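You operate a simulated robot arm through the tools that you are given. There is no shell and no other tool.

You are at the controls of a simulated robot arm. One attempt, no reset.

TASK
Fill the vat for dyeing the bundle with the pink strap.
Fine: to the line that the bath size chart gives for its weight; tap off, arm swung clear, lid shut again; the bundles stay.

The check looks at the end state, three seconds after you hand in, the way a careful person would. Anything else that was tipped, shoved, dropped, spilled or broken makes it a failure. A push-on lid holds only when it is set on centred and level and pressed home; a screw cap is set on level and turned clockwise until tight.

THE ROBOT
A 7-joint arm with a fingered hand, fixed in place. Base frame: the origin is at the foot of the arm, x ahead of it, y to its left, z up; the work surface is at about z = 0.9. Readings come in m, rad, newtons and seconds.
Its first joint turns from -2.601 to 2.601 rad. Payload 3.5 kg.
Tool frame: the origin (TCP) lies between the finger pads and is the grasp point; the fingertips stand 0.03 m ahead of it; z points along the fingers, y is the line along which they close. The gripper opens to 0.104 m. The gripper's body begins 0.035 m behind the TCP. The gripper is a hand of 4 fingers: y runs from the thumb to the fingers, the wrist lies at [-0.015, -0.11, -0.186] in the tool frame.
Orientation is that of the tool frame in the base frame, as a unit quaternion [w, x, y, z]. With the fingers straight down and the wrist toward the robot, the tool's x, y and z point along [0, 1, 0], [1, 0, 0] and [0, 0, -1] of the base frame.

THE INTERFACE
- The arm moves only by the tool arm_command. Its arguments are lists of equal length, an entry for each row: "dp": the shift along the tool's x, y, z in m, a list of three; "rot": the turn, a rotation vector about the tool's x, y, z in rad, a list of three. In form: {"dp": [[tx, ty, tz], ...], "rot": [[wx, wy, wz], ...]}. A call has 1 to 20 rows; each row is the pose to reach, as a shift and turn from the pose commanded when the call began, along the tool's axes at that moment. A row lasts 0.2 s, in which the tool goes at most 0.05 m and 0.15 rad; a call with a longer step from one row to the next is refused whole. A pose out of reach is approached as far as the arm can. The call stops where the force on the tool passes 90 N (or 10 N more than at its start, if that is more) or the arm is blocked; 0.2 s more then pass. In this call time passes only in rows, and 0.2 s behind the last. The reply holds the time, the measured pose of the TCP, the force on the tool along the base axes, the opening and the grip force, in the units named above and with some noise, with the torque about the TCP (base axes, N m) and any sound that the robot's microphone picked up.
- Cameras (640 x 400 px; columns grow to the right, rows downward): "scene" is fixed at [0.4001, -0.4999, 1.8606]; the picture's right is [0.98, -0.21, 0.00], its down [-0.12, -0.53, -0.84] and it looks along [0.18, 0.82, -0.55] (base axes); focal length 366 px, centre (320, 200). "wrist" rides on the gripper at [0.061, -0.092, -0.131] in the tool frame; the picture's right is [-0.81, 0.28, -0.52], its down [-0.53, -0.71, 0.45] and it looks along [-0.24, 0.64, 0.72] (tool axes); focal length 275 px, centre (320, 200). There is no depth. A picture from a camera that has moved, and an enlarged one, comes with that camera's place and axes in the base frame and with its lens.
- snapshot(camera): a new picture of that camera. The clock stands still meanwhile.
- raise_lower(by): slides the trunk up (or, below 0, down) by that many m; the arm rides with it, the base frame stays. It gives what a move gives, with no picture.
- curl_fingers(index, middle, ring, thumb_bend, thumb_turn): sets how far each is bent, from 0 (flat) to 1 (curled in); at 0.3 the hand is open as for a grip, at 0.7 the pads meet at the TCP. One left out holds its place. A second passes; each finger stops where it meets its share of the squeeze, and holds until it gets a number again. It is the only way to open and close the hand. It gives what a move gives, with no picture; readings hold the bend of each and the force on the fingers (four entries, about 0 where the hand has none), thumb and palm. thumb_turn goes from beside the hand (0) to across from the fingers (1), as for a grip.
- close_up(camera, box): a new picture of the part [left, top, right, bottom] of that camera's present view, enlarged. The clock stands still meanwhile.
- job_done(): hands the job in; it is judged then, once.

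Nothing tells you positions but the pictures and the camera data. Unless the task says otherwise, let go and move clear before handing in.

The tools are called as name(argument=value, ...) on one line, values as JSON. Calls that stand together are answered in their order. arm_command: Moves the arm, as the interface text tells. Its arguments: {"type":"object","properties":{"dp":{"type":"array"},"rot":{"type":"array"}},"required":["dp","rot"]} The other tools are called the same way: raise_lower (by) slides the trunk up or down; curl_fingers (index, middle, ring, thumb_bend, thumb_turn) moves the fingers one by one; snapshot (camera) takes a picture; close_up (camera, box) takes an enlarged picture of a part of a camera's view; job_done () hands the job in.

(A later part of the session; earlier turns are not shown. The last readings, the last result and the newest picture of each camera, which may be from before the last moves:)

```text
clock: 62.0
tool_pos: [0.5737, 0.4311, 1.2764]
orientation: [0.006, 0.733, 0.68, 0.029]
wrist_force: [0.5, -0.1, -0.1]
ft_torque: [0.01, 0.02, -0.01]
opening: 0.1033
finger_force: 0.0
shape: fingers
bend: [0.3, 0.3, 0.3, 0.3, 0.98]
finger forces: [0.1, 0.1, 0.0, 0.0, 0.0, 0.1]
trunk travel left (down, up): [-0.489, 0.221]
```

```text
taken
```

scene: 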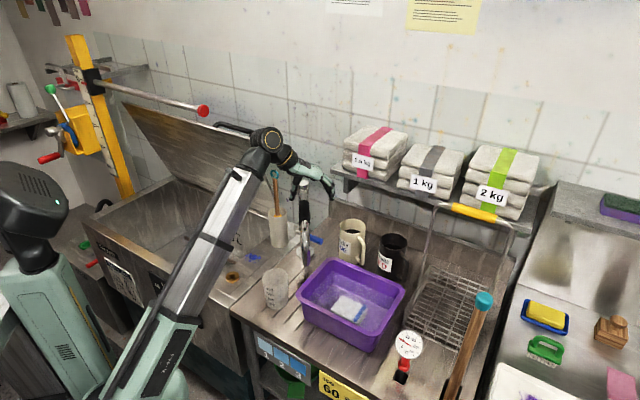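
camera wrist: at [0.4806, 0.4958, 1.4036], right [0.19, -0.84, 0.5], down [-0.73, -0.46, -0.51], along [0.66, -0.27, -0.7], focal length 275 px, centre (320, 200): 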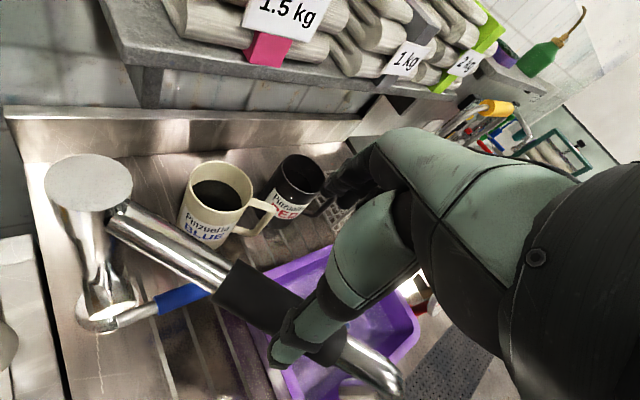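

The hand is off the sleeve. I'll make a compact closed fist, turn it to the natural heading and place it on the right side of the spout arm to push it on.

arm_command(dp=[[0.001, 0.001, -0.035], [-0.016, 0.013, -0.035], [-0.032, 0.025, -0.035], [-0.048, 0.037, -0.035], [-0.0616, 0.0475, -0.035], [-0.0616, 0.0475, -0.035]], rot=[[0.01, -0.002, -0.143], [0.02, -0.004, -0.286], [0.03, -0.006, -0.43], [0.04, -0.008, -0.573], [0.05, -0.0095, -0.716], [0.06, -0.0115, -0.86]])

curl_fingers(index=0.7, middle=0.7, ring=0.7, thumb_bend=0.7)

snapshot(camera="wrist")

close_up(camera="scene", box=[230, 120, 390, 220])

```text
clock: 63.4
tool_pos: [0.6147, 0.3647, 1.3112]
orientation: [0.0, 0.384, 0.923, 0.0]
wrist_force: [0.3, 0.2, -0.4]
ft_torque: [-0.02, 0.0, 0.04]
opening: 0.1033
finger_force: 0.1
shape: fingers
bend: [0.3, 0.3, 0.3, 0.3, 0.98]
finger forces: [0.0, 0.0, 0.0, 0.0, 0.1, 0.0]
trunk travel left (down, up): [-0.489, 0.221]
```

```text
clock: 64.3
tool_pos: [0.615, 0.3652, 1.3108]
orientation: [0.001, 0.385, 0.923, 0.0]
wrist_force: [0.2, 0.6, 0.3]
ft_torque: [0.0, 0.0, 0.01]
opening: 0.0015
finger_force: 0.1
shape: fingers
bend: [0.7, 0.7, 0.7, 0.7, 0.98]
finger forces: [0.0, 0.1, 0.1, 0.0, 0.1, 0.0]
trunk travel left (down, up): [-0.489, 0.221]
```

```text
taken
camera wrist: at [0.5069, 0.3443, 1.4416], right [0.77, -0.38, 0.52], down [-0.13, -0.88, -0.45], along [0.63, 0.28, -0.72], focal length 275 px, centre (320, 200)
```

wrist: 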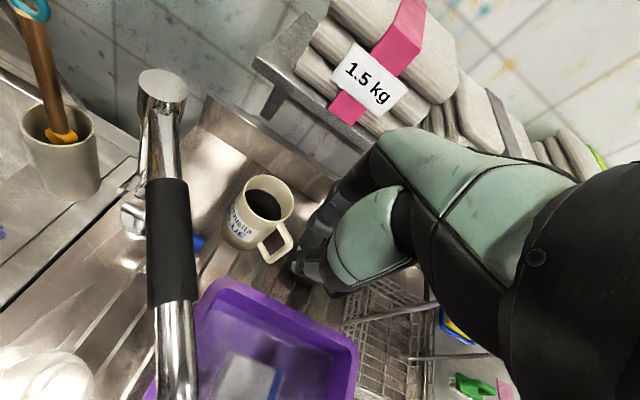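

```text
4.00 times, centred on (310, 170) of scene
camera zoom: at [0.4001, -0.4999, 1.8606], right [0.98, -0.21, 0.0], down [-0.12, -0.53, -0.84], along [0.18, 0.82, -0.55], focal length 1464 px, centre (360, 320)
```

zoom: 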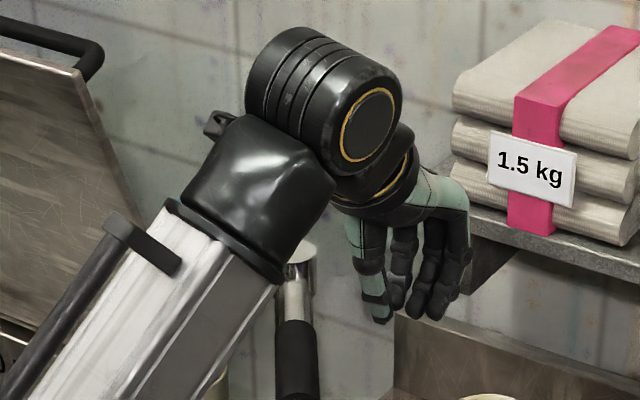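

The spout points at about −100° and the fist is right of it. I'll descend beside it and sweep it clockwise.

arm_command(dp=[[0, 0, 0.048], [0, 0, 0.096]], rot=[[0, 0, 0], [0, 0, 0]])

arm_command(dp=[[0.018, -0.011, 0], [0.036, -0.022, 0], [0.049, -0.033, 0], [0.0615, -0.0431, 0], [0.078, -0.053, 0], [0.0947, -0.0622, 0], [0.112, -0.068, 0], [0.1294, -0.0728, 0], [0.149, -0.076, 0], [0.1683, -0.0778, 0]], rot=[[0, 0, 0], [0, 0, 0], [0, 0, 0], [0, 0, 0], [0, 0, 0], [0, 0, 0], [0, 0, 0], [0, 0, 0], [0, 0, 0], [0, 0, 0]])

snapshot(camera="wrist")

snapshot(camera="scene")

```text
clock: 65.0
tool_pos: [0.6164, 0.3646, 1.2134]
orientation: [0.002, 0.384, 0.923, 0.0]
wrist_force: [0.5, -0.1, -0.4]
ft_torque: [-0.01, -0.04, -0.04]
opening: 0.0012
finger_force: 0.0
shape: fingers
bend: [0.7, 0.7, 0.7, 0.7, 0.98]
finger forces: [0.1, 0.0, 0.1, 0.0, 0.0, 0.0]
trunk travel left (down, up): [-0.489, 0.221]
```

```text
clock: 67.2
tool_pos: [0.4401, 0.4299, 1.2134]
orientation: [0.001, 0.384, 0.923, 0.0]
wrist_force: [0.7, -0.6, -0.2]
ft_torque: [0.03, -0.02, -0.02]
opening: 0.001
finger_force: 0.6
shape: fingers
bend: [0.7, 0.7, 0.7, 0.7, 0.98]
finger forces: [0.5, 0.1, 0.1, 0.0, 0.1, 0.1]
trunk travel left (down, up): [-0.489, 0.221]
```

```text
taken
camera wrist: at [0.3328, 0.4095, 1.345], right [0.77, -0.38, 0.52], down [-0.13, -0.88, -0.45], along [0.63, 0.28, -0.72], focal length 275 px, centre (320, 200)
```

wrist: 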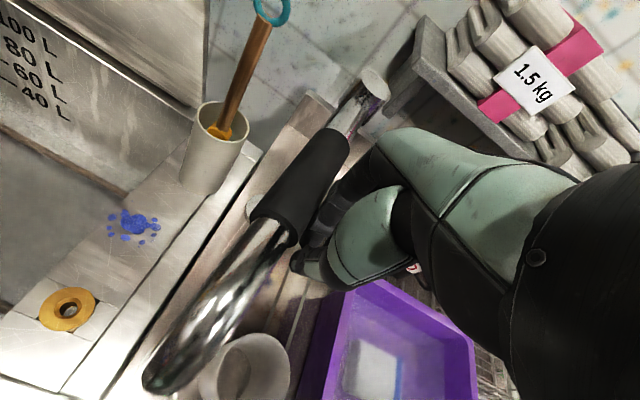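

```text
taken
```

scene: 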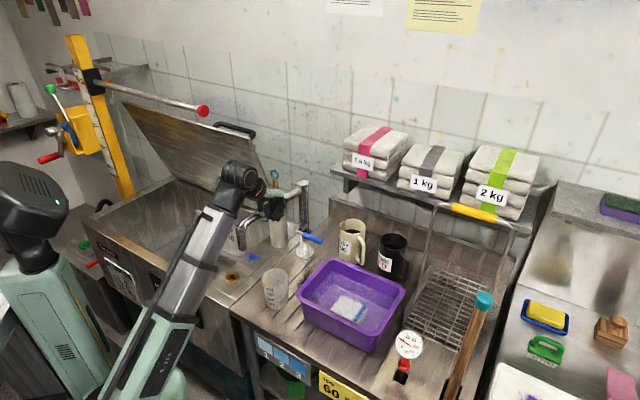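

The spout follows well. I'll push it on toward the vat and check the brush clearance before the last bit.

arm_command(dp=[[0.019, 0.002, 0], [0.0385, 0.0039, 0], [0.058, 0.009, 0], [0.0771, 0.0156, 0], [0.095, 0.025, 0]], rot=[[0, 0, 0], [0, 0, 0], [0, 0, 0], [0, 0, 0], [0, 0, 0]])

snapshot(camera="wrist")

close_up(camera="scene", box=[160, 140, 352, 260])

```text
clock: 68.3
tool_pos: [0.3916, 0.515, 1.2138]
orientation: [0.001, 0.384, 0.923, 0.0]
wrist_force: [0.2, 0.2, -0.5]
ft_torque: [0.0, -0.01, 0.01]
opening: 0.0003
finger_force: 0.7
shape: fingers
bend: [0.7, 0.7, 0.7, 0.7, 0.98]
finger forces: [0.2, 0.0, 0.1, 0.0, 0.1, 0.0]
trunk travel left (down, up): [-0.489, 0.221]
```

```text
taken
camera wrist: at [0.2843, 0.4947, 1.3447], right [0.77, -0.38, 0.52], down [-0.13, -0.88, -0.46], along [0.63, 0.28, -0.72], focal length 275 px, centre (320, 200)
```

wrist: 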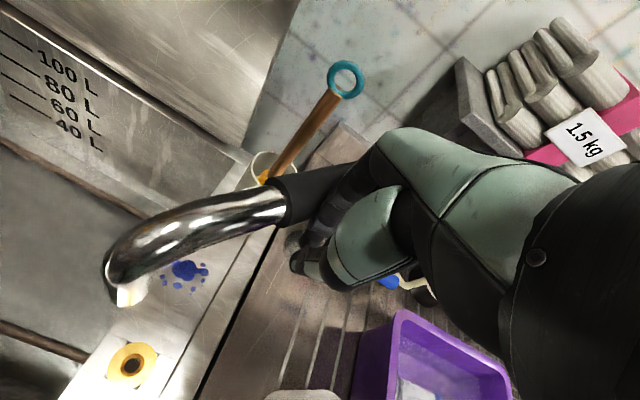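

```text
3.33 times, centred on (256, 200) of scene
camera zoom: at [0.4001, -0.4999, 1.8606], right [0.98, -0.21, 0.0], down [-0.12, -0.53, -0.84], along [0.18, 0.82, -0.55], focal length 1220 px, centre (533, 200)
```

zoom: 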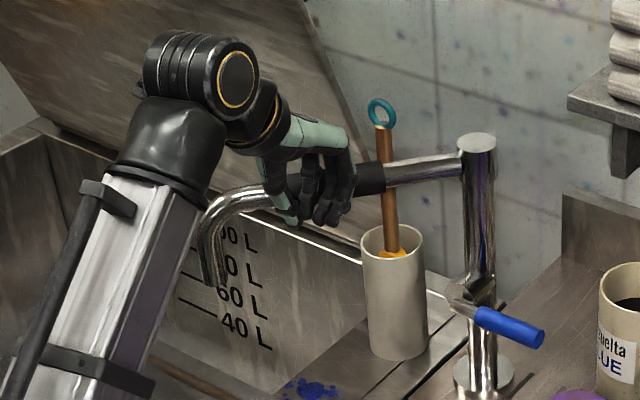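

The spout tip is over the vat's edge. I'll check closely how the arm lies relative to the brush handle.

close_up(camera="scene", box=[212, 160, 308, 220])

close_up(camera="wrist", box=[80, 40, 400, 240])

```text
6.67 times, centred on (260, 190) of scene
camera zoom: at [0.4001, -0.4999, 1.8606], right [0.98, -0.21, 0.0], down [-0.12, -0.53, -0.84], along [0.18, 0.82, -0.55], focal length 2441 px, centre (720, 267)
```

zoom: 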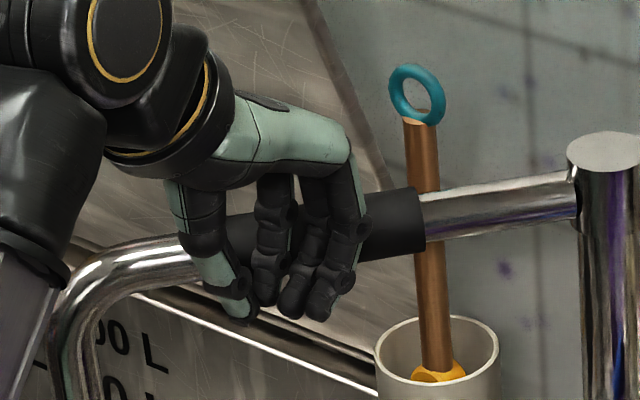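

```text
2.00 times, centred on (240, 140) of wrist
camera zoom: at [0.2843, 0.4947, 1.3447], right [0.77, -0.38, 0.52], down [-0.13, -0.88, -0.46], along [0.63, 0.28, -0.72], focal length 551 px, centre (480, 320)
```

zoom: 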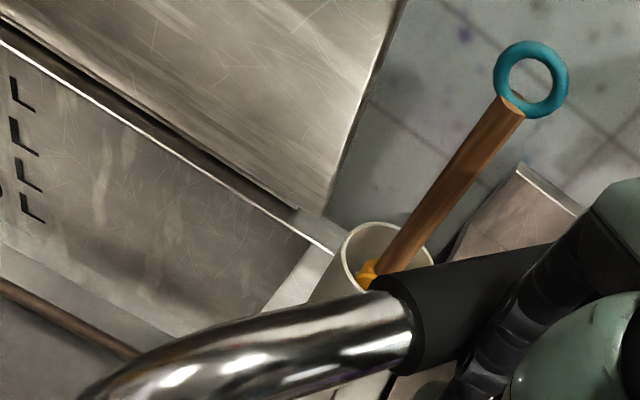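

The spout passes clear in front of the brush handle. Its tip is at about (0.294, 0.541), just short of the opening, so I'll push it about 24° further.

arm_command(dp=[[0.0145, 0.013, 0], [0.029, 0.0262, 0], [0.0435, 0.0392, 0], [0.055, 0.0495, 0]], rot=[[0, 0, 0], [0, 0, 0], [0, 0, 0], [0, 0, 0]])

snapshot(camera="wrist")

close_up(camera="scene", box=[160, 140, 352, 260])

```text
clock: 69.3
tool_pos: [0.3878, 0.5889, 1.214]
orientation: [0.0, 0.384, 0.923, -0.001]
wrist_force: [-0.1, -0.4, 0.7]
ft_torque: [0.01, -0.01, 0.02]
opening: 0.0007
finger_force: 0.0
shape: fingers
bend: [0.7, 0.7, 0.7, 0.7, 0.98]
finger forces: [0.0, 0.6, 0.0, 0.0, 0.0, 0.0]
trunk travel left (down, up): [-0.489, 0.221]
```

```text
taken
camera wrist: at [0.2799, 0.5682, 1.3447], right [0.77, -0.38, 0.52], down [-0.13, -0.88, -0.45], along [0.63, 0.28, -0.72], focal length 275 px, centre (320, 200)
```

wrist: 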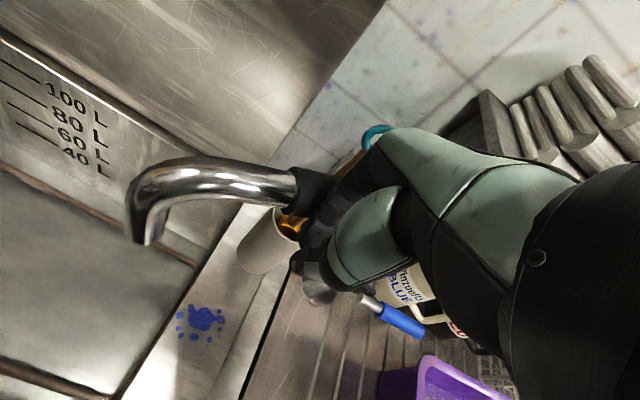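

```text
3.33 times, centred on (256, 200) of scene
camera zoom: at [0.4001, -0.4999, 1.8606], right [0.98, -0.21, 0.0], down [-0.12, -0.53, -0.84], along [0.18, 0.82, -0.55], focal length 1220 px, centre (533, 200)
```

zoom: 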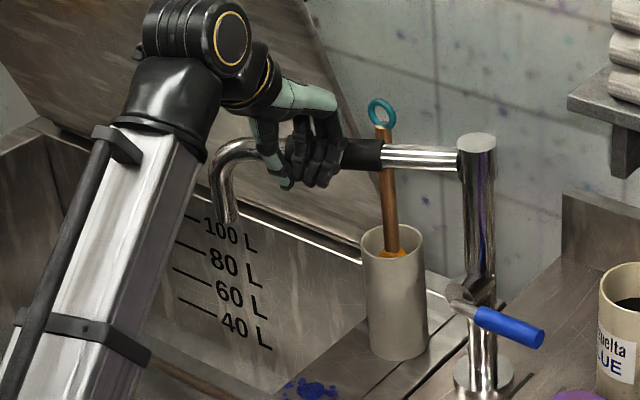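

The tip is now at about (0.305, 0.647), roughly 5 cm inside the vat opening. I'll back the hand away and go over to the blue lever at about (0.60, 0.47, 1.05).

arm_command(dp=[[0, -0.04, 0], [0, -0.08, 0], [0, -0.08, -0.045], [0, -0.08, -0.09], [0, -0.08, -0.135]], rot=[[0, 0, 0], [0, 0, 0], [0, 0, 0], [0, 0, 0], [0, 0, 0]])

curl_fingers(index=0.4, middle=0.4, ring=0.4, thumb_bend=0.4)

arm_command(dp=[[-0.045, 0.015, 0], [-0.09, 0.042, 0], [-0.13, 0.07, 0], [-0.165, 0.1, 0], [-0.195, 0.13, 0], [-0.222, 0.145, 0]], rot=[[0, 0, 0], [0, 0, 0], [0, 0, 0], [0, 0, 0], [0, 0, 0], [0, 0, 0]])

snapshot(camera="wrist")

snapshot(camera="scene")

```text
clock: 70.5
tool_pos: [0.3303, 0.5311, 1.3509]
orientation: [0.001, 0.385, 0.923, 0.0]
wrist_force: [-0.1, -0.3, 0.0]
ft_torque: [-0.02, 0.0, 0.0]
opening: 0.0007
finger_force: 0.1
shape: fingers
bend: [0.7, 0.7, 0.7, 0.7, 0.98]
finger forces: [0.0, 0.0, 0.1, 0.1, 0.0, 0.0]
trunk travel left (down, up): [-0.489, 0.221]
```

```text
clock: 71.5
tool_pos: [0.3302, 0.5321, 1.3493]
orientation: [0.001, 0.385, 0.923, -0.001]
wrist_force: [0.2, 0.2, 0.5]
ft_torque: [-0.02, 0.01, -0.01]
opening: 0.0775
finger_force: 0.1
shape: fingers
bend: [0.4, 0.4, 0.4, 0.4, 0.98]
finger forces: [0.0, 0.0, 0.0, 0.0, 0.0, 0.0]
trunk travel left (down, up): [-0.489, 0.221]
```

```text
refused: row 2 steps farther than a row can; nothing moved
```

```text
taken
camera wrist: at [0.2238, 0.5109, 1.4806], right [0.77, -0.38, 0.52], down [-0.13, -0.88, -0.45], along [0.63, 0.28, -0.72], focal length 275 px, centre (320, 200)
```

wrist: 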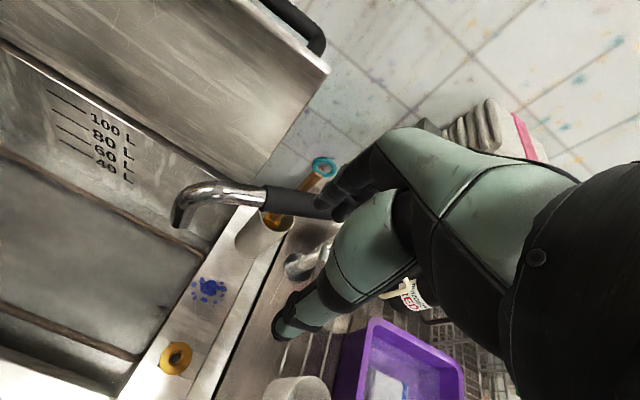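

```text
taken
```

scene: 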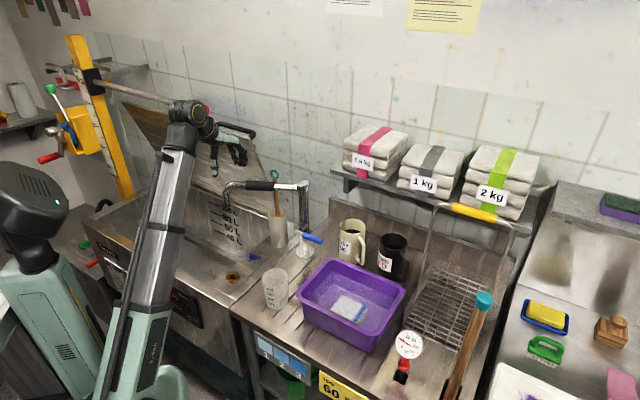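

The spout is in place over the vat. I'll redo the move toward the lever with smaller steps.

arm_command(dp=[[-0.038, 0.0243, 0], [-0.0763, 0.0486, 0], [-0.1145, 0.0728, 0], [-0.1527, 0.0971, 0], [-0.1908, 0.1214, 0], [-0.229, 0.1457, 0]], rot=[[0, 0, 0], [0, 0, 0], [0, 0, 0], [0, 0, 0], [0, 0, 0], [0, 0, 0]])

snapshot(camera="wrist")

close_up(camera="scene", box=[230, 160, 390, 260])

```text
clock: 73.0
tool_pos: [0.5954, 0.4723, 1.3486]
orientation: [0.0, 0.384, 0.923, 0.0]
wrist_force: [0.4, -0.2, -0.4]
ft_torque: [0.0, -0.01, -0.01]
opening: 0.0775
finger_force: 0.0
shape: fingers
bend: [0.4, 0.4, 0.4, 0.4, 0.98]
finger forces: [0.1, 0.1, 0.0, 0.1, 0.1, 0.0]
trunk travel left (down, up): [-0.489, 0.221]
```

```text
taken
camera wrist: at [0.4884, 0.451, 1.48], right [0.77, -0.38, 0.52], down [-0.13, -0.88, -0.45], along [0.63, 0.28, -0.72], focal length 275 px, centre (320, 200)
```

wrist: 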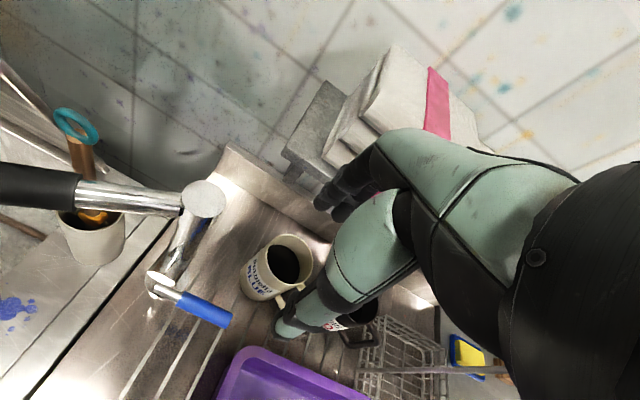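

```text
4.00 times, centred on (310, 210) of scene
camera zoom: at [0.4001, -0.4999, 1.8606], right [0.98, -0.21, 0.0], down [-0.12, -0.53, -0.84], along [0.18, 0.82, -0.55], focal length 1464 px, centre (360, 160)
```

zoom: 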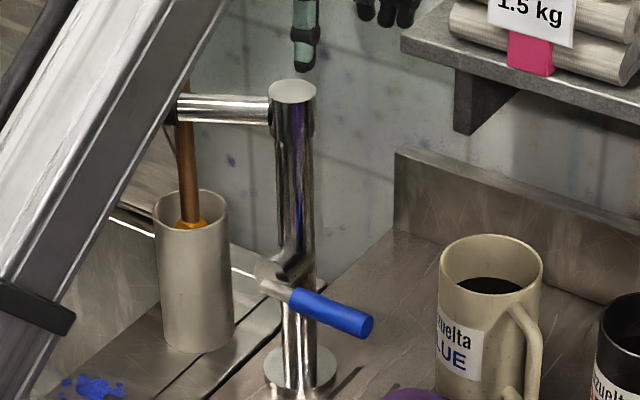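

The lever lies along the bench at depth 0.763, out to 0.112 m right, z ≈ 1.037. I'll come straight down over its outer end with thumb in front and fingers behind.

arm_command(dp=[[-0.005, 0.008, 0.04], [-0.005, 0.008, 0.08], [-0.005, 0.008, 0.12], [-0.005, 0.008, 0.16], [-0.005, 0.008, 0.2], [-0.005, 0.008, 0.235]], rot=[[0, 0, 0], [0, 0, 0], [0, 0, 0], [0, 0, 0], [0, 0, 0], [0, 0, 0]])

snapshot(camera="wrist")

close_up(camera="scene", box=[240, 180, 400, 280])

```text
clock: 74.3
tool_pos: [0.6054, 0.4743, 1.1137]
orientation: [0.001, 0.384, 0.923, 0.0]
wrist_force: [-0.1, 0.4, -1.4]
ft_torque: [0.01, -0.01, -0.01]
opening: 0.0773
finger_force: 0.1
shape: fingers
bend: [0.4, 0.4, 0.4, 0.4, 0.98]
finger forces: [0.0, 0.0, 0.0, 0.0, 0.0, 0.0]
trunk travel left (down, up): [-0.489, 0.221]
```

```text
taken
camera wrist: at [0.4982, 0.4536, 1.2443], right [0.77, -0.38, 0.52], down [-0.13, -0.88, -0.46], along [0.63, 0.28, -0.72], focal length 275 px, centre (320, 200)
```

wrist: 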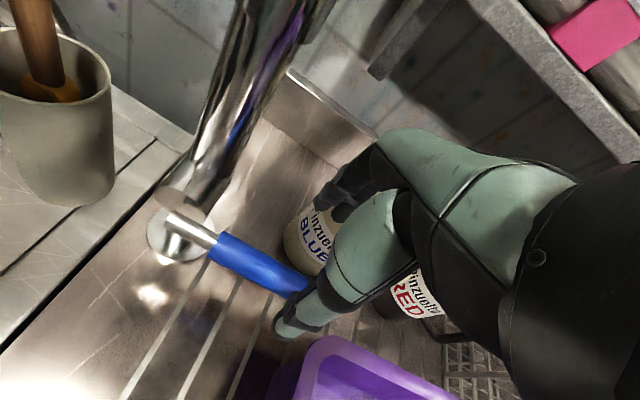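

```text
4.00 times, centred on (320, 230) of scene
camera zoom: at [0.4001, -0.4999, 1.8606], right [0.98, -0.21, 0.0], down [-0.12, -0.53, -0.84], along [0.18, 0.82, -0.55], focal length 1464 px, centre (320, 80)
```

zoom: 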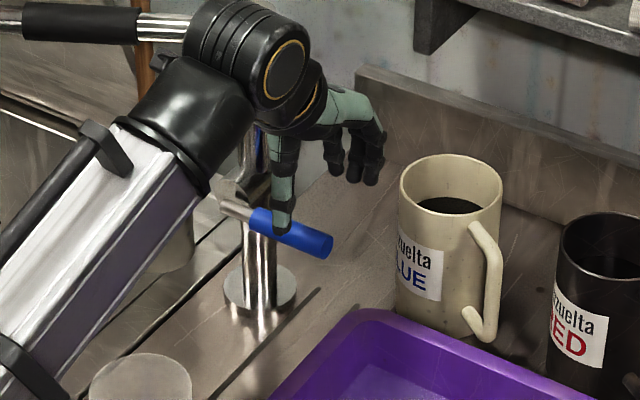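

Aligned well. I'll go down 7 cm so the lever sits between the pads.

arm_command(dp=[[0, 0, 0.025], [0, 0, 0.05], [0, 0, 0.07]], rot=[[0, 0, 0], [0, 0, 0], [0, 0, 0]])

snapshot(camera="wrist")

close_up(camera="scene", box=[240, 180, 400, 280])

```text
clock: 75.2
tool_pos: [0.6064, 0.4746, 1.0445]
orientation: [0.0, 0.384, 0.923, 0.0]
wrist_force: [-0.2, -1.2, 0.1]
ft_torque: [0.03, 0.0, 0.0]
opening: 0.0776
finger_force: 0.1
shape: fingers
bend: [0.4, 0.4, 0.4, 0.4, 0.98]
finger forces: [0.0, 0.1, 0.0, 0.0, 0.1, 0.1]
trunk travel left (down, up): [-0.489, 0.221]
```

```text
taken
camera wrist: at [0.4972, 0.4534, 1.1749], right [0.77, -0.38, 0.52], down [-0.13, -0.88, -0.46], along [0.63, 0.28, -0.72], focal length 275 px, centre (320, 200)
```

wrist: 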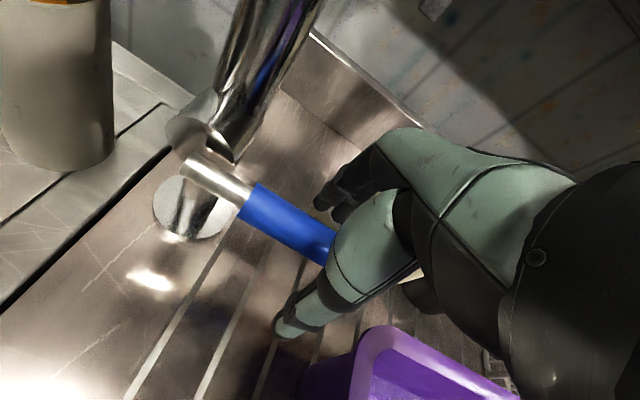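

```text
4.00 times, centred on (320, 230) of scene
camera zoom: at [0.4001, -0.4999, 1.8606], right [0.98, -0.21, 0.0], down [-0.12, -0.53, -0.84], along [0.18, 0.82, -0.55], focal length 1464 px, centre (320, 80)
```

zoom: 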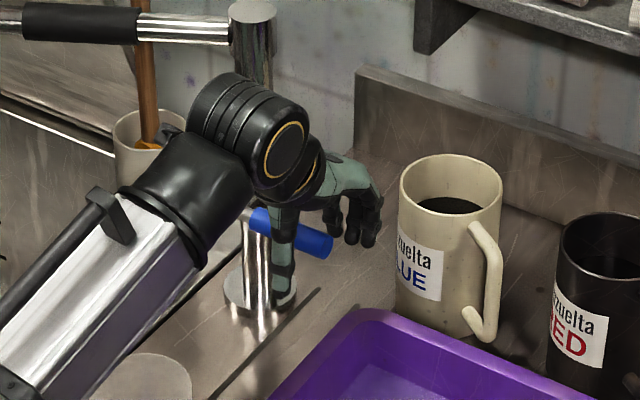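

The lever is between thumb and fingers. I'll close on it.

curl_fingers(index=0.66, middle=0.66, ring=0.66, thumb_bend=0.66)

close_up(camera="wrist", box=[120, 100, 440, 300])

close_up(camera="scene", box=[280, 200, 360, 250])

```text
clock: 76.2
tool_pos: [0.6032, 0.4728, 1.0443]
orientation: [0.001, 0.385, 0.923, 0.001]
wrist_force: [-2.3, -2.4, -1.7]
ft_torque: [0.03, -0.01, 0.0]
opening: 0.0145
finger_force: 1.3
shape: fingers
bend: [0.66, 0.66, 0.66, 0.64, 0.98]
finger forces: [0.0, 0.0, 0.0, 0.0, 3.0, 0.0]
trunk travel left (down, up): [-0.489, 0.221]
```

```text
2.00 times, centred on (280, 200) of wrist
camera zoom: at [0.4971, 0.4532, 1.1751], right [0.77, -0.38, 0.52], down [-0.13, -0.88, -0.45], along [0.63, 0.28, -0.72], focal length 551 px, centre (400, 200)
```

zoom: 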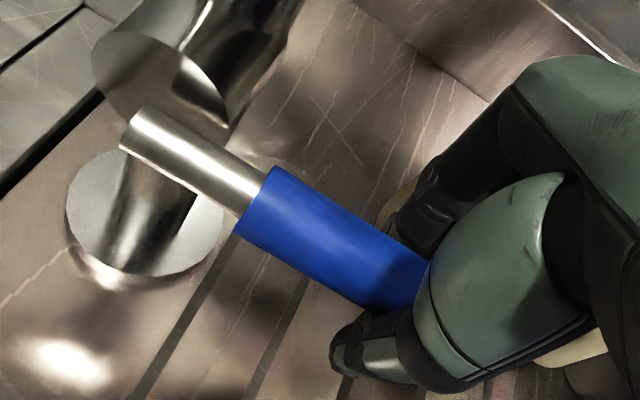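

```text
8.00 times, centred on (320, 225) of scene
camera zoom: at [0.4001, -0.4999, 1.8606], right [0.98, -0.21, 0.0], down [-0.12, -0.53, -0.84], along [0.18, 0.82, -0.55], focal length 2929 px, centre (320, 0)
```

zoom: 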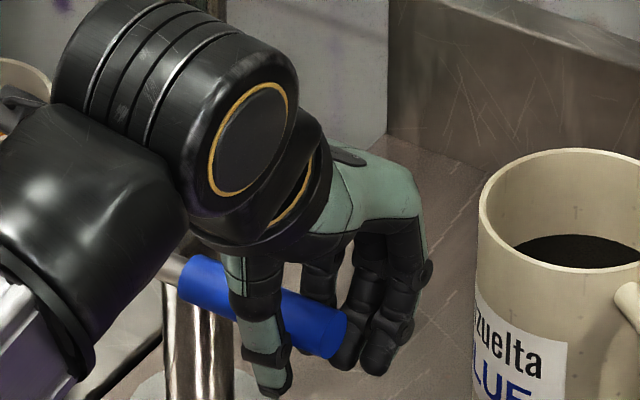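

I have the lever. I'll try lifting it gently first.

arm_command(dp=[[0, 0, -0.008], [0.001, 0, -0.016], [0.002, 0, -0.024]], rot=[[0, 0, 0], [0, 0, 0], [0, 0, 0]])

close_up(camera="wrist", box=[120, 100, 440, 300])

close_up(camera="scene", box=[200, 160, 360, 260])

```text
clock: 77.0
tool_pos: [0.6032, 0.4763, 1.0676]
orientation: [0.001, 0.384, 0.923, 0.0]
wrist_force: [-3.3, -2.2, -2.8]
ft_torque: [0.03, -0.04, 0.02]
opening: 0.015
finger_force: 2.3
shape: fingers
bend: [0.66, 0.66, 0.66, 0.63, 0.97]
finger forces: [0.0, 0.0, 0.0, 0.1, 3.7, 0.0]
trunk travel left (down, up): [-0.489, 0.221]
```

```text
2.00 times, centred on (280, 200) of wrist
camera zoom: at [0.4959, 0.455, 1.1986], right [0.77, -0.38, 0.52], down [-0.13, -0.88, -0.45], along [0.63, 0.28, -0.72], focal length 551 px, centre (400, 200)
```

zoom: 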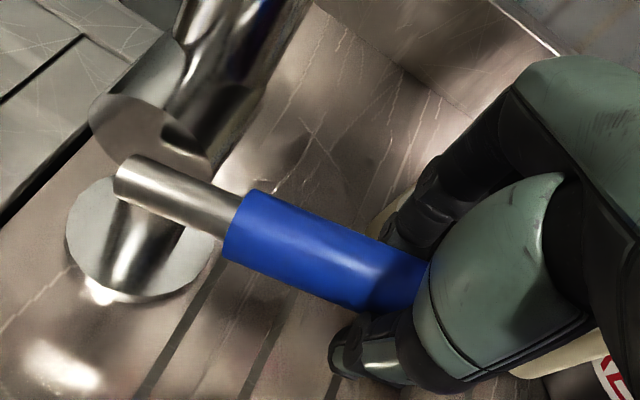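

```text
4.00 times, centred on (280, 210) of scene
camera zoom: at [0.4001, -0.4999, 1.8606], right [0.98, -0.21, 0.0], down [-0.12, -0.53, -0.84], along [0.18, 0.82, -0.55], focal length 1464 px, centre (480, 160)
```

zoom: 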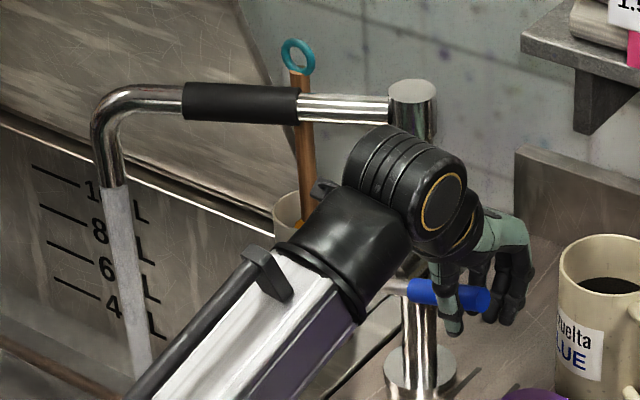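

Lifting the lever turned the water on, and the stream falls into the vat. I'll hold here and watch the level.

arm_command(dp=[[0, 0, 0], [0, 0, 0], [0, 0, 0], [0, 0, 0], [0, 0, 0], [0, 0, 0], [0, 0, 0], [0, 0, 0], [0, 0, 0], [0, 0, 0]], rot=[[0, 0, 0], [0, 0, 0], [0, 0, 0], [0, 0, 0], [0, 0, 0], [0, 0, 0], [0, 0, 0], [0, 0, 0], [0, 0, 0], [0, 0, 0]])

close_up(camera="scene", box=[80, 160, 320, 310])

```text
clock: 79.2
tool_pos: [0.6047, 0.4754, 1.0686]
orientation: [0.001, 0.384, 0.923, 0.0]
wrist_force: [-2.8, -2.0, -0.6]
ft_torque: [-0.02, -0.01, -0.01]
opening: 0.0148
finger_force: 1.3
shape: fingers
bend: [0.66, 0.66, 0.66, 0.63, 0.97]
finger forces: [0.1, 0.1, 0.1, 0.1, 3.3, 0.0]
trunk travel left (down, up): [-0.489, 0.221]
```

```text
2.67 times, centred on (200, 235) of scene
camera zoom: at [0.4001, -0.4999, 1.8606], right [0.98, -0.21, 0.0], down [-0.12, -0.53, -0.84], along [0.18, 0.82, -0.55], focal length 976 px, centre (640, 107)
```

zoom: 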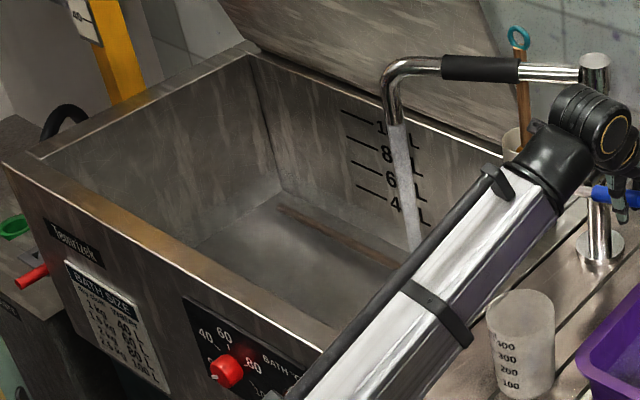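

The stream runs but the level is still low. I'll wait longer.

arm_command(dp=[[0, 0, 0], [0, 0, 0], [0, 0, 0], [0, 0, 0], [0, 0, 0], [0, 0, 0], [0, 0, 0], [0, 0, 0], [0, 0, 0], [0, 0, 0], [0, 0, 0], [0, 0, 0], [0, 0, 0], [0, 0, 0], [0, 0, 0], [0, 0, 0], [0, 0, 0], [0, 0, 0], [0, 0, 0], [0, 0, 0]], rot=[[0, 0, 0], [0, 0, 0], [0, 0, 0], [0, 0, 0], [0, 0, 0], [0, 0, 0], [0, 0, 0], [0, 0, 0], [0, 0, 0], [0, 0, 0], [0, 0, 0], [0, 0, 0], [0, 0, 0], [0, 0, 0], [0, 0, 0], [0, 0, 0], [0, 0, 0], [0, 0, 0], [0, 0, 0], [0, 0, 0]])

close_up(camera="scene", box=[80, 160, 320, 310])

```text
clock: 83.3
tool_pos: [0.6043, 0.476, 1.0674]
orientation: [0.0, 0.384, 0.923, -0.001]
wrist_force: [-2.7, -1.3, -1.4]
ft_torque: [-0.01, -0.02, 0.02]
opening: 0.0148
finger_force: 1.4
shape: fingers
bend: [0.66, 0.66, 0.66, 0.63, 0.97]
finger forces: [0.0, 0.0, 0.0, 0.0, 3.3, 0.0]
trunk travel left (down, up): [-0.489, 0.221]
```

```text
2.67 times, centred on (200, 235) of scene
camera zoom: at [0.4001, -0.4999, 1.8606], right [0.98, -0.21, 0.0], down [-0.12, -0.53, -0.84], along [0.18, 0.82, -0.55], focal length 976 px, centre (640, 107)
```

zoom: 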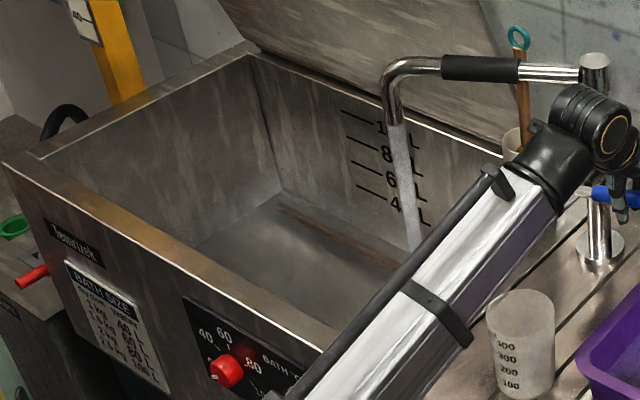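

The level rises only slowly. I'll open the lever further, staying clear of the column.

arm_command(dp=[[0.003, 0, -0.012], [0.007, 0, -0.024], [0.012, 0, -0.034]], rot=[[0, 0, 0], [0, 0, 0], [0, 0, 0]])

close_up(camera="wrist", box=[120, 100, 440, 300])

close_up(camera="scene", box=[80, 160, 320, 310])

```text
clock: 84.2
tool_pos: [0.5955, 0.4847, 1.1035]
orientation: [0.0, 0.385, 0.923, 0.0]
wrist_force: [-3.3, -1.4, -2.5]
ft_torque: [0.02, -0.05, 0.0]
opening: 0.0155
finger_force: 1.6
shape: fingers
bend: [0.66, 0.66, 0.66, 0.63, 0.97]
finger forces: [0.1, 0.0, 0.0, 0.1, 3.7, 0.1]
trunk travel left (down, up): [-0.489, 0.221]
```

```text
2.00 times, centred on (280, 200) of wrist
camera zoom: at [0.4871, 0.4643, 1.2335], right [0.77, -0.38, 0.52], down [-0.13, -0.88, -0.45], along [0.63, 0.28, -0.72], focal length 551 px, centre (400, 200)
```

zoom: 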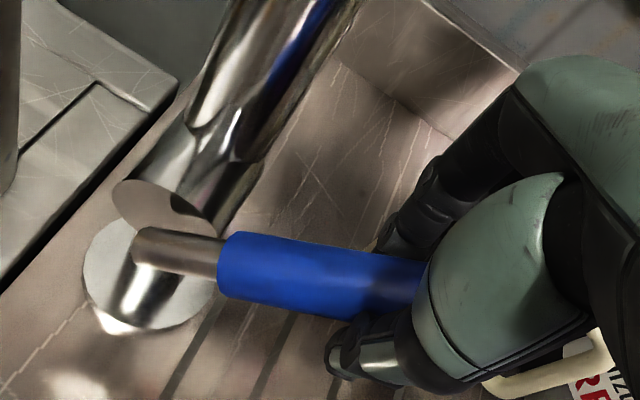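

```text
2.67 times, centred on (200, 235) of scene
camera zoom: at [0.4001, -0.4999, 1.8606], right [0.98, -0.21, 0.0], down [-0.12, -0.53, -0.84], along [0.18, 0.82, -0.55], focal length 976 px, centre (640, 107)
```

zoom: 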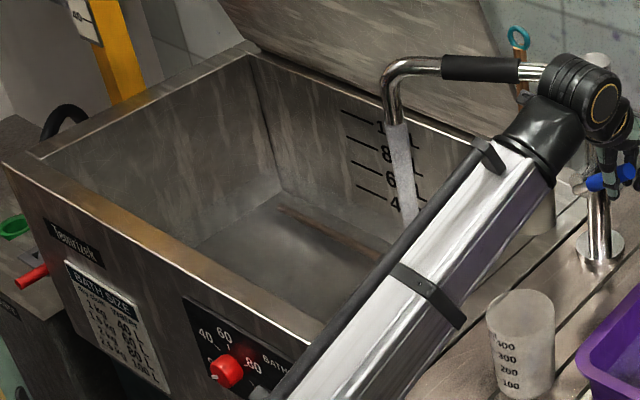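

The stream is stronger. I'll let it run 4 s and compare.

arm_command(dp=[[0, 0, 0], [0, 0, 0], [0, 0, 0], [0, 0, 0], [0, 0, 0], [0, 0, 0], [0, 0, 0], [0, 0, 0], [0, 0, 0], [0, 0, 0], [0, 0, 0], [0, 0, 0], [0, 0, 0], [0, 0, 0], [0, 0, 0], [0, 0, 0], [0, 0, 0], [0, 0, 0], [0, 0, 0], [0, 0, 0]], rot=[[0, 0, 0], [0, 0, 0], [0, 0, 0], [0, 0, 0], [0, 0, 0], [0, 0, 0], [0, 0, 0], [0, 0, 0], [0, 0, 0], [0, 0, 0], [0, 0, 0], [0, 0, 0], [0, 0, 0], [0, 0, 0], [0, 0, 0], [0, 0, 0], [0, 0, 0], [0, 0, 0], [0, 0, 0], [0, 0, 0]])

close_up(camera="scene", box=[120, 170, 280, 270])

```text
clock: 88.3
tool_pos: [0.594, 0.4834, 1.1022]
orientation: [0.001, 0.384, 0.923, 0.0]
wrist_force: [-3.2, -1.5, -1.5]
ft_torque: [0.01, -0.04, 0.0]
opening: 0.0159
finger_force: 2.3
shape: fingers
bend: [0.66, 0.66, 0.66, 0.63, 0.97]
finger forces: [0.1, 0.1, 0.0, 0.0, 3.5, 0.1]
trunk travel left (down, up): [-0.489, 0.221]
```

```text
4.00 times, centred on (200, 220) of scene
camera zoom: at [0.4001, -0.4999, 1.8606], right [0.98, -0.21, 0.0], down [-0.12, -0.53, -0.84], along [0.18, 0.82, -0.55], focal length 1464 px, centre (800, 120)
```

zoom: 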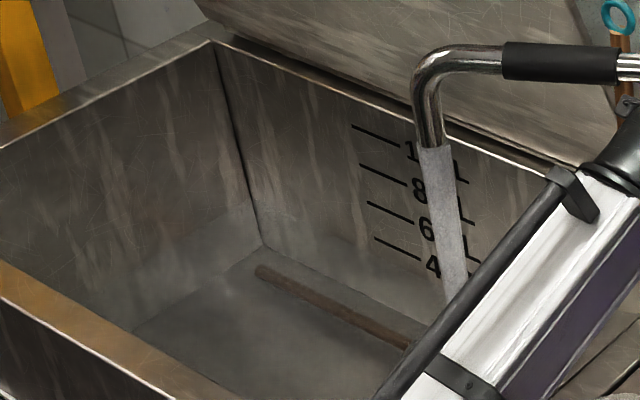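

Now I'll use this view as reference and let it run on.

arm_command(dp=[[0, 0, 0], [0, 0, 0], [0, 0, 0], [0, 0, 0], [0, 0, 0], [0, 0, 0], [0, 0, 0], [0, 0, 0], [0, 0, 0], [0, 0, 0], [0, 0, 0], [0, 0, 0], [0, 0, 0], [0, 0, 0], [0, 0, 0], [0, 0, 0], [0, 0, 0], [0, 0, 0], [0, 0, 0], [0, 0, 0]], rot=[[0, 0, 0], [0, 0, 0], [0, 0, 0], [0, 0, 0], [0, 0, 0], [0, 0, 0], [0, 0, 0], [0, 0, 0], [0, 0, 0], [0, 0, 0], [0, 0, 0], [0, 0, 0], [0, 0, 0], [0, 0, 0], [0, 0, 0], [0, 0, 0], [0, 0, 0], [0, 0, 0], [0, 0, 0], [0, 0, 0]])

close_up(camera="scene", box=[120, 170, 280, 270])

```text
clock: 92.5
tool_pos: [0.5956, 0.4842, 1.1039]
orientation: [0.001, 0.385, 0.923, 0.0]
wrist_force: [-3.9, -1.3, -1.9]
ft_torque: [0.02, -0.03, -0.02]
opening: 0.0155
finger_force: 1.3
shape: fingers
bend: [0.66, 0.66, 0.66, 0.63, 0.97]
finger forces: [0.0, 0.0, 0.0, 0.1, 3.5, 0.0]
trunk travel left (down, up): [-0.489, 0.221]
```

```text
4.00 times, centred on (200, 220) of scene
camera zoom: at [0.4001, -0.4999, 1.8606], right [0.98, -0.21, 0.0], down [-0.12, -0.53, -0.84], along [0.18, 0.82, -0.55], focal length 1464 px, centre (800, 120)
```

zoom: 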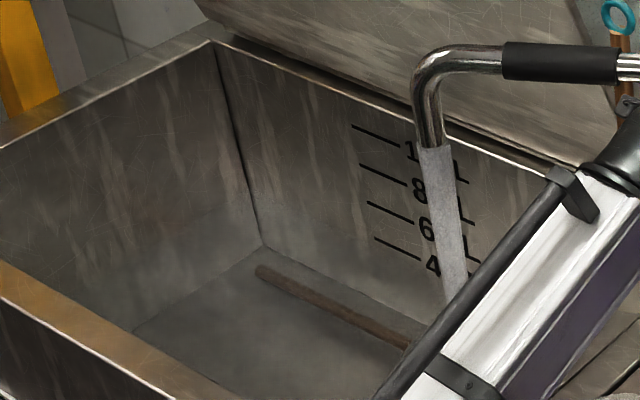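

The change is slight. I'll let it run another 12 s before comparing.

arm_command(dp=[[0, 0, 0], [0, 0, 0], [0, 0, 0], [0, 0, 0], [0, 0, 0], [0, 0, 0], [0, 0, 0], [0, 0, 0], [0, 0, 0], [0, 0, 0], [0, 0, 0], [0, 0, 0], [0, 0, 0], [0, 0, 0], [0, 0, 0], [0, 0, 0], [0, 0, 0], [0, 0, 0], [0, 0, 0], [0, 0, 0]], rot=[[0, 0, 0], [0, 0, 0], [0, 0, 0], [0, 0, 0], [0, 0, 0], [0, 0, 0], [0, 0, 0], [0, 0, 0], [0, 0, 0], [0, 0, 0], [0, 0, 0], [0, 0, 0], [0, 0, 0], [0, 0, 0], [0, 0, 0], [0, 0, 0], [0, 0, 0], [0, 0, 0], [0, 0, 0], [0, 0, 0]])

arm_command(dp=[[0, 0, 0], [0, 0, 0], [0, 0, 0], [0, 0, 0], [0, 0, 0], [0, 0, 0], [0, 0, 0], [0, 0, 0], [0, 0, 0], [0, 0, 0], [0, 0, 0], [0, 0, 0], [0, 0, 0], [0, 0, 0], [0, 0, 0], [0, 0, 0], [0, 0, 0], [0, 0, 0], [0, 0, 0], [0, 0, 0]], rot=[[0, 0, 0], [0, 0, 0], [0, 0, 0], [0, 0, 0], [0, 0, 0], [0, 0, 0], [0, 0, 0], [0, 0, 0], [0, 0, 0], [0, 0, 0], [0, 0, 0], [0, 0, 0], [0, 0, 0], [0, 0, 0], [0, 0, 0], [0, 0, 0], [0, 0, 0], [0, 0, 0], [0, 0, 0], [0, 0, 0]])

arm_command(dp=[[0, 0, 0], [0, 0, 0], [0, 0, 0], [0, 0, 0], [0, 0, 0], [0, 0, 0], [0, 0, 0], [0, 0, 0], [0, 0, 0], [0, 0, 0], [0, 0, 0], [0, 0, 0], [0, 0, 0], [0, 0, 0], [0, 0, 0], [0, 0, 0], [0, 0, 0], [0, 0, 0], [0, 0, 0], [0, 0, 0]], rot=[[0, 0, 0], [0, 0, 0], [0, 0, 0], [0, 0, 0], [0, 0, 0], [0, 0, 0], [0, 0, 0], [0, 0, 0], [0, 0, 0], [0, 0, 0], [0, 0, 0], [0, 0, 0], [0, 0, 0], [0, 0, 0], [0, 0, 0], [0, 0, 0], [0, 0, 0], [0, 0, 0], [0, 0, 0], [0, 0, 0]])

close_up(camera="scene", box=[120, 170, 280, 270])

snapshot(camera="scene")

```text
clock: 96.8
tool_pos: [0.5956, 0.4853, 1.1023]
orientation: [0.001, 0.384, 0.924, -0.001]
wrist_force: [-3.0, -1.1, -3.2]
ft_torque: [-0.02, -0.02, 0.0]
opening: 0.0153
finger_force: 2.1
shape: fingers
bend: [0.66, 0.66, 0.66, 0.63, 0.97]
finger forces: [0.0, 0.0, 0.0, 0.1, 3.4, 0.0]
trunk travel left (down, up): [-0.489, 0.221]
```

```text
clock: 101.0
tool_pos: [0.5947, 0.4847, 1.1026]
orientation: [0.001, 0.384, 0.923, 0.0]
wrist_force: [-4.5, -1.3, -3.1]
ft_torque: [-0.01, -0.02, 0.0]
opening: 0.0154
finger_force: 1.7
shape: fingers
bend: [0.66, 0.66, 0.66, 0.63, 0.97]
finger forces: [0.0, 0.0, 0.0, 0.0, 3.5, 0.0]
trunk travel left (down, up): [-0.489, 0.221]
```

```text
clock: 105.2
tool_pos: [0.5942, 0.4853, 1.1026]
orientation: [0.002, 0.383, 0.924, 0.0]
wrist_force: [-4.1, -1.0, -1.8]
ft_torque: [0.03, -0.02, -0.01]
opening: 0.0156
finger_force: 1.3
shape: fingers
bend: [0.66, 0.66, 0.66, 0.63, 0.97]
finger forces: [0.0, 0.0, 0.0, 0.0, 3.5, 0.0]
trunk travel left (down, up): [-0.489, 0.221]
```

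```text
4.00 times, centred on (200, 220) of scene
camera zoom: at [0.4001, -0.4999, 1.8606], right [0.98, -0.21, 0.0], down [-0.12, -0.53, -0.84], along [0.18, 0.82, -0.55], focal length 1464 px, centre (800, 120)
```

zoom: 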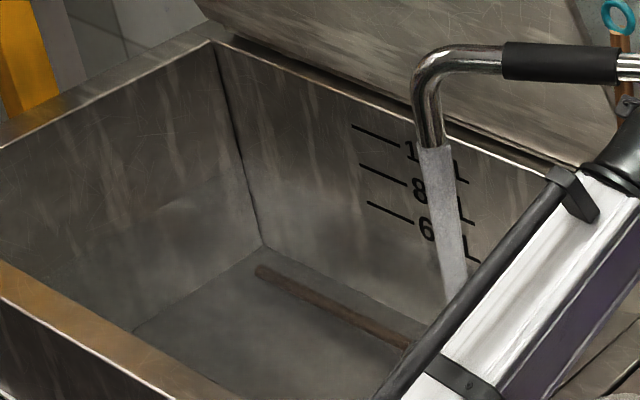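

```text
taken
```

scene: 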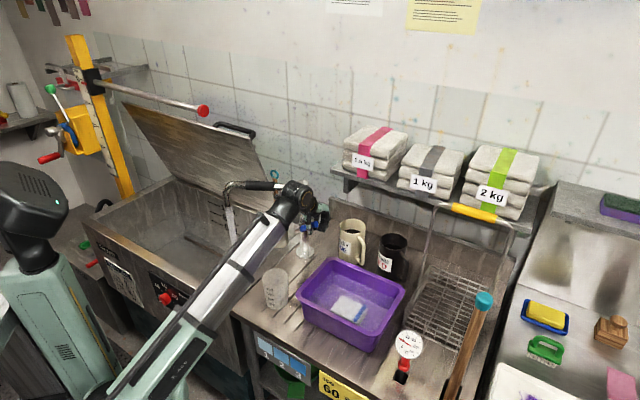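

The 40 L mark is already under water, so the level is between 40 and 60 L. I'll zoom in to find the waterline before letting more in.

close_up(camera="scene", box=[200, 195, 248, 245])

close_up(camera="scene", box=[170, 190, 250, 240])

```text
8.00 times, centred on (224, 220) of scene
camera zoom: at [0.4001, -0.4999, 1.8606], right [0.98, -0.21, 0.0], down [-0.12, -0.53, -0.84], along [0.18, 0.82, -0.55], focal length 2929 px, centre (1088, 40)
```

zoom: 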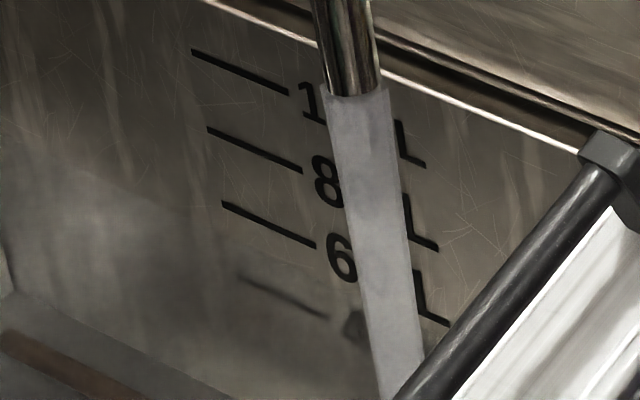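

```text
8.00 times, centred on (210, 215) of scene
camera zoom: at [0.4001, -0.4999, 1.8606], right [0.98, -0.21, 0.0], down [-0.12, -0.53, -0.84], along [0.18, 0.82, -0.55], focal length 2929 px, centre (1200, 80)
```

zoom: 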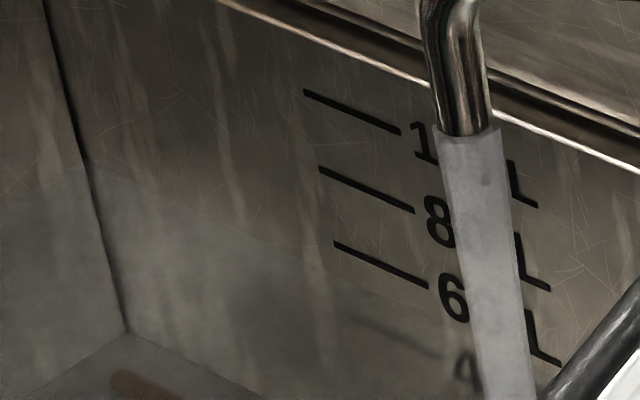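

The waterline is about 8 L under the 60 line. I'll let it run 2 s and look again.

arm_command(dp=[[0, 0, 0], [0, 0, 0], [0, 0, 0], [0, 0, 0], [0, 0, 0], [0, 0, 0], [0, 0, 0], [0, 0, 0], [0, 0, 0]], rot=[[0, 0, 0], [0, 0, 0], [0, 0, 0], [0, 0, 0], [0, 0, 0], [0, 0, 0], [0, 0, 0], [0, 0, 0], [0, 0, 0]])

close_up(camera="scene", box=[170, 190, 250, 240])

```text
clock: 107.2
tool_pos: [0.5961, 0.4847, 1.102]
orientation: [0.001, 0.385, 0.923, -0.001]
wrist_force: [-3.0, -0.3, -2.0]
ft_torque: [0.0, -0.02, 0.03]
opening: 0.0157
finger_force: 2.1
shape: fingers
bend: [0.66, 0.66, 0.66, 0.63, 0.97]
finger forces: [0.0, 0.1, 0.0, 0.1, 3.4, 0.0]
trunk travel left (down, up): [-0.489, 0.221]
```

```text
8.00 times, centred on (210, 215) of scene
camera zoom: at [0.4001, -0.4999, 1.8606], right [0.98, -0.21, 0.0], down [-0.12, -0.53, -0.84], along [0.18, 0.82, -0.55], focal length 2929 px, centre (1200, 80)
```

zoom: 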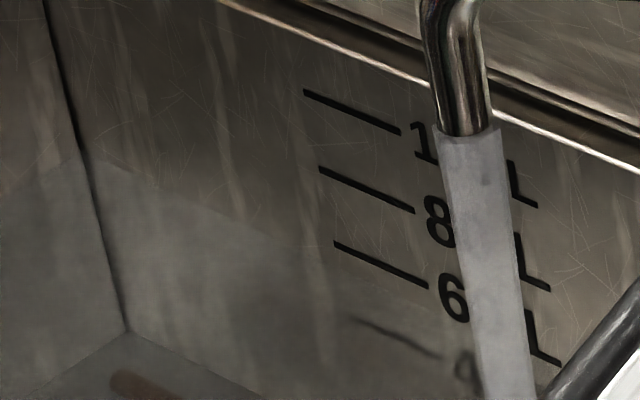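

The waterline is close to the 60 mark. I'll zoom in further before deciding how long to wait.

close_up(camera="scene", box=[192, 208, 232, 233])

close_up(camera="scene", box=[176, 202, 216, 227])

```text
16.00 times, centred on (212, 220) of scene
camera zoom: at [0.4001, -0.4999, 1.8606], right [0.98, -0.21, 0.0], down [-0.12, -0.53, -0.84], along [0.18, 0.82, -0.55], focal length 5857 px, centre (2048, -128)
```

zoom: 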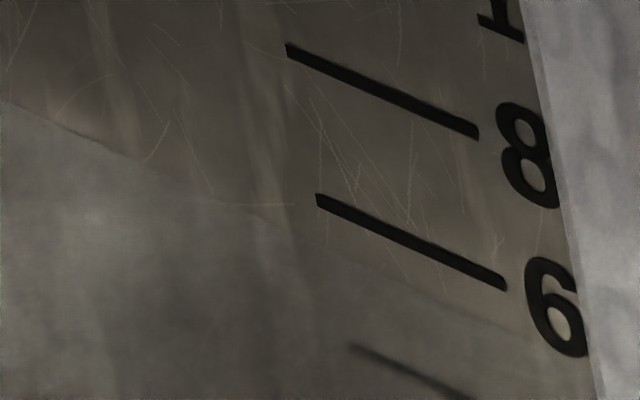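

```text
16.00 times, centred on (196, 214) of scene
camera zoom: at [0.4001, -0.4999, 1.8606], right [0.98, -0.21, 0.0], down [-0.12, -0.53, -0.84], along [0.18, 0.82, -0.55], focal length 5857 px, centre (2304, -32)
```

zoom: 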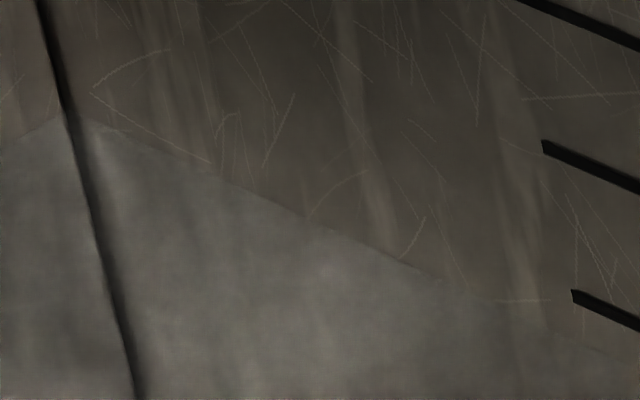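

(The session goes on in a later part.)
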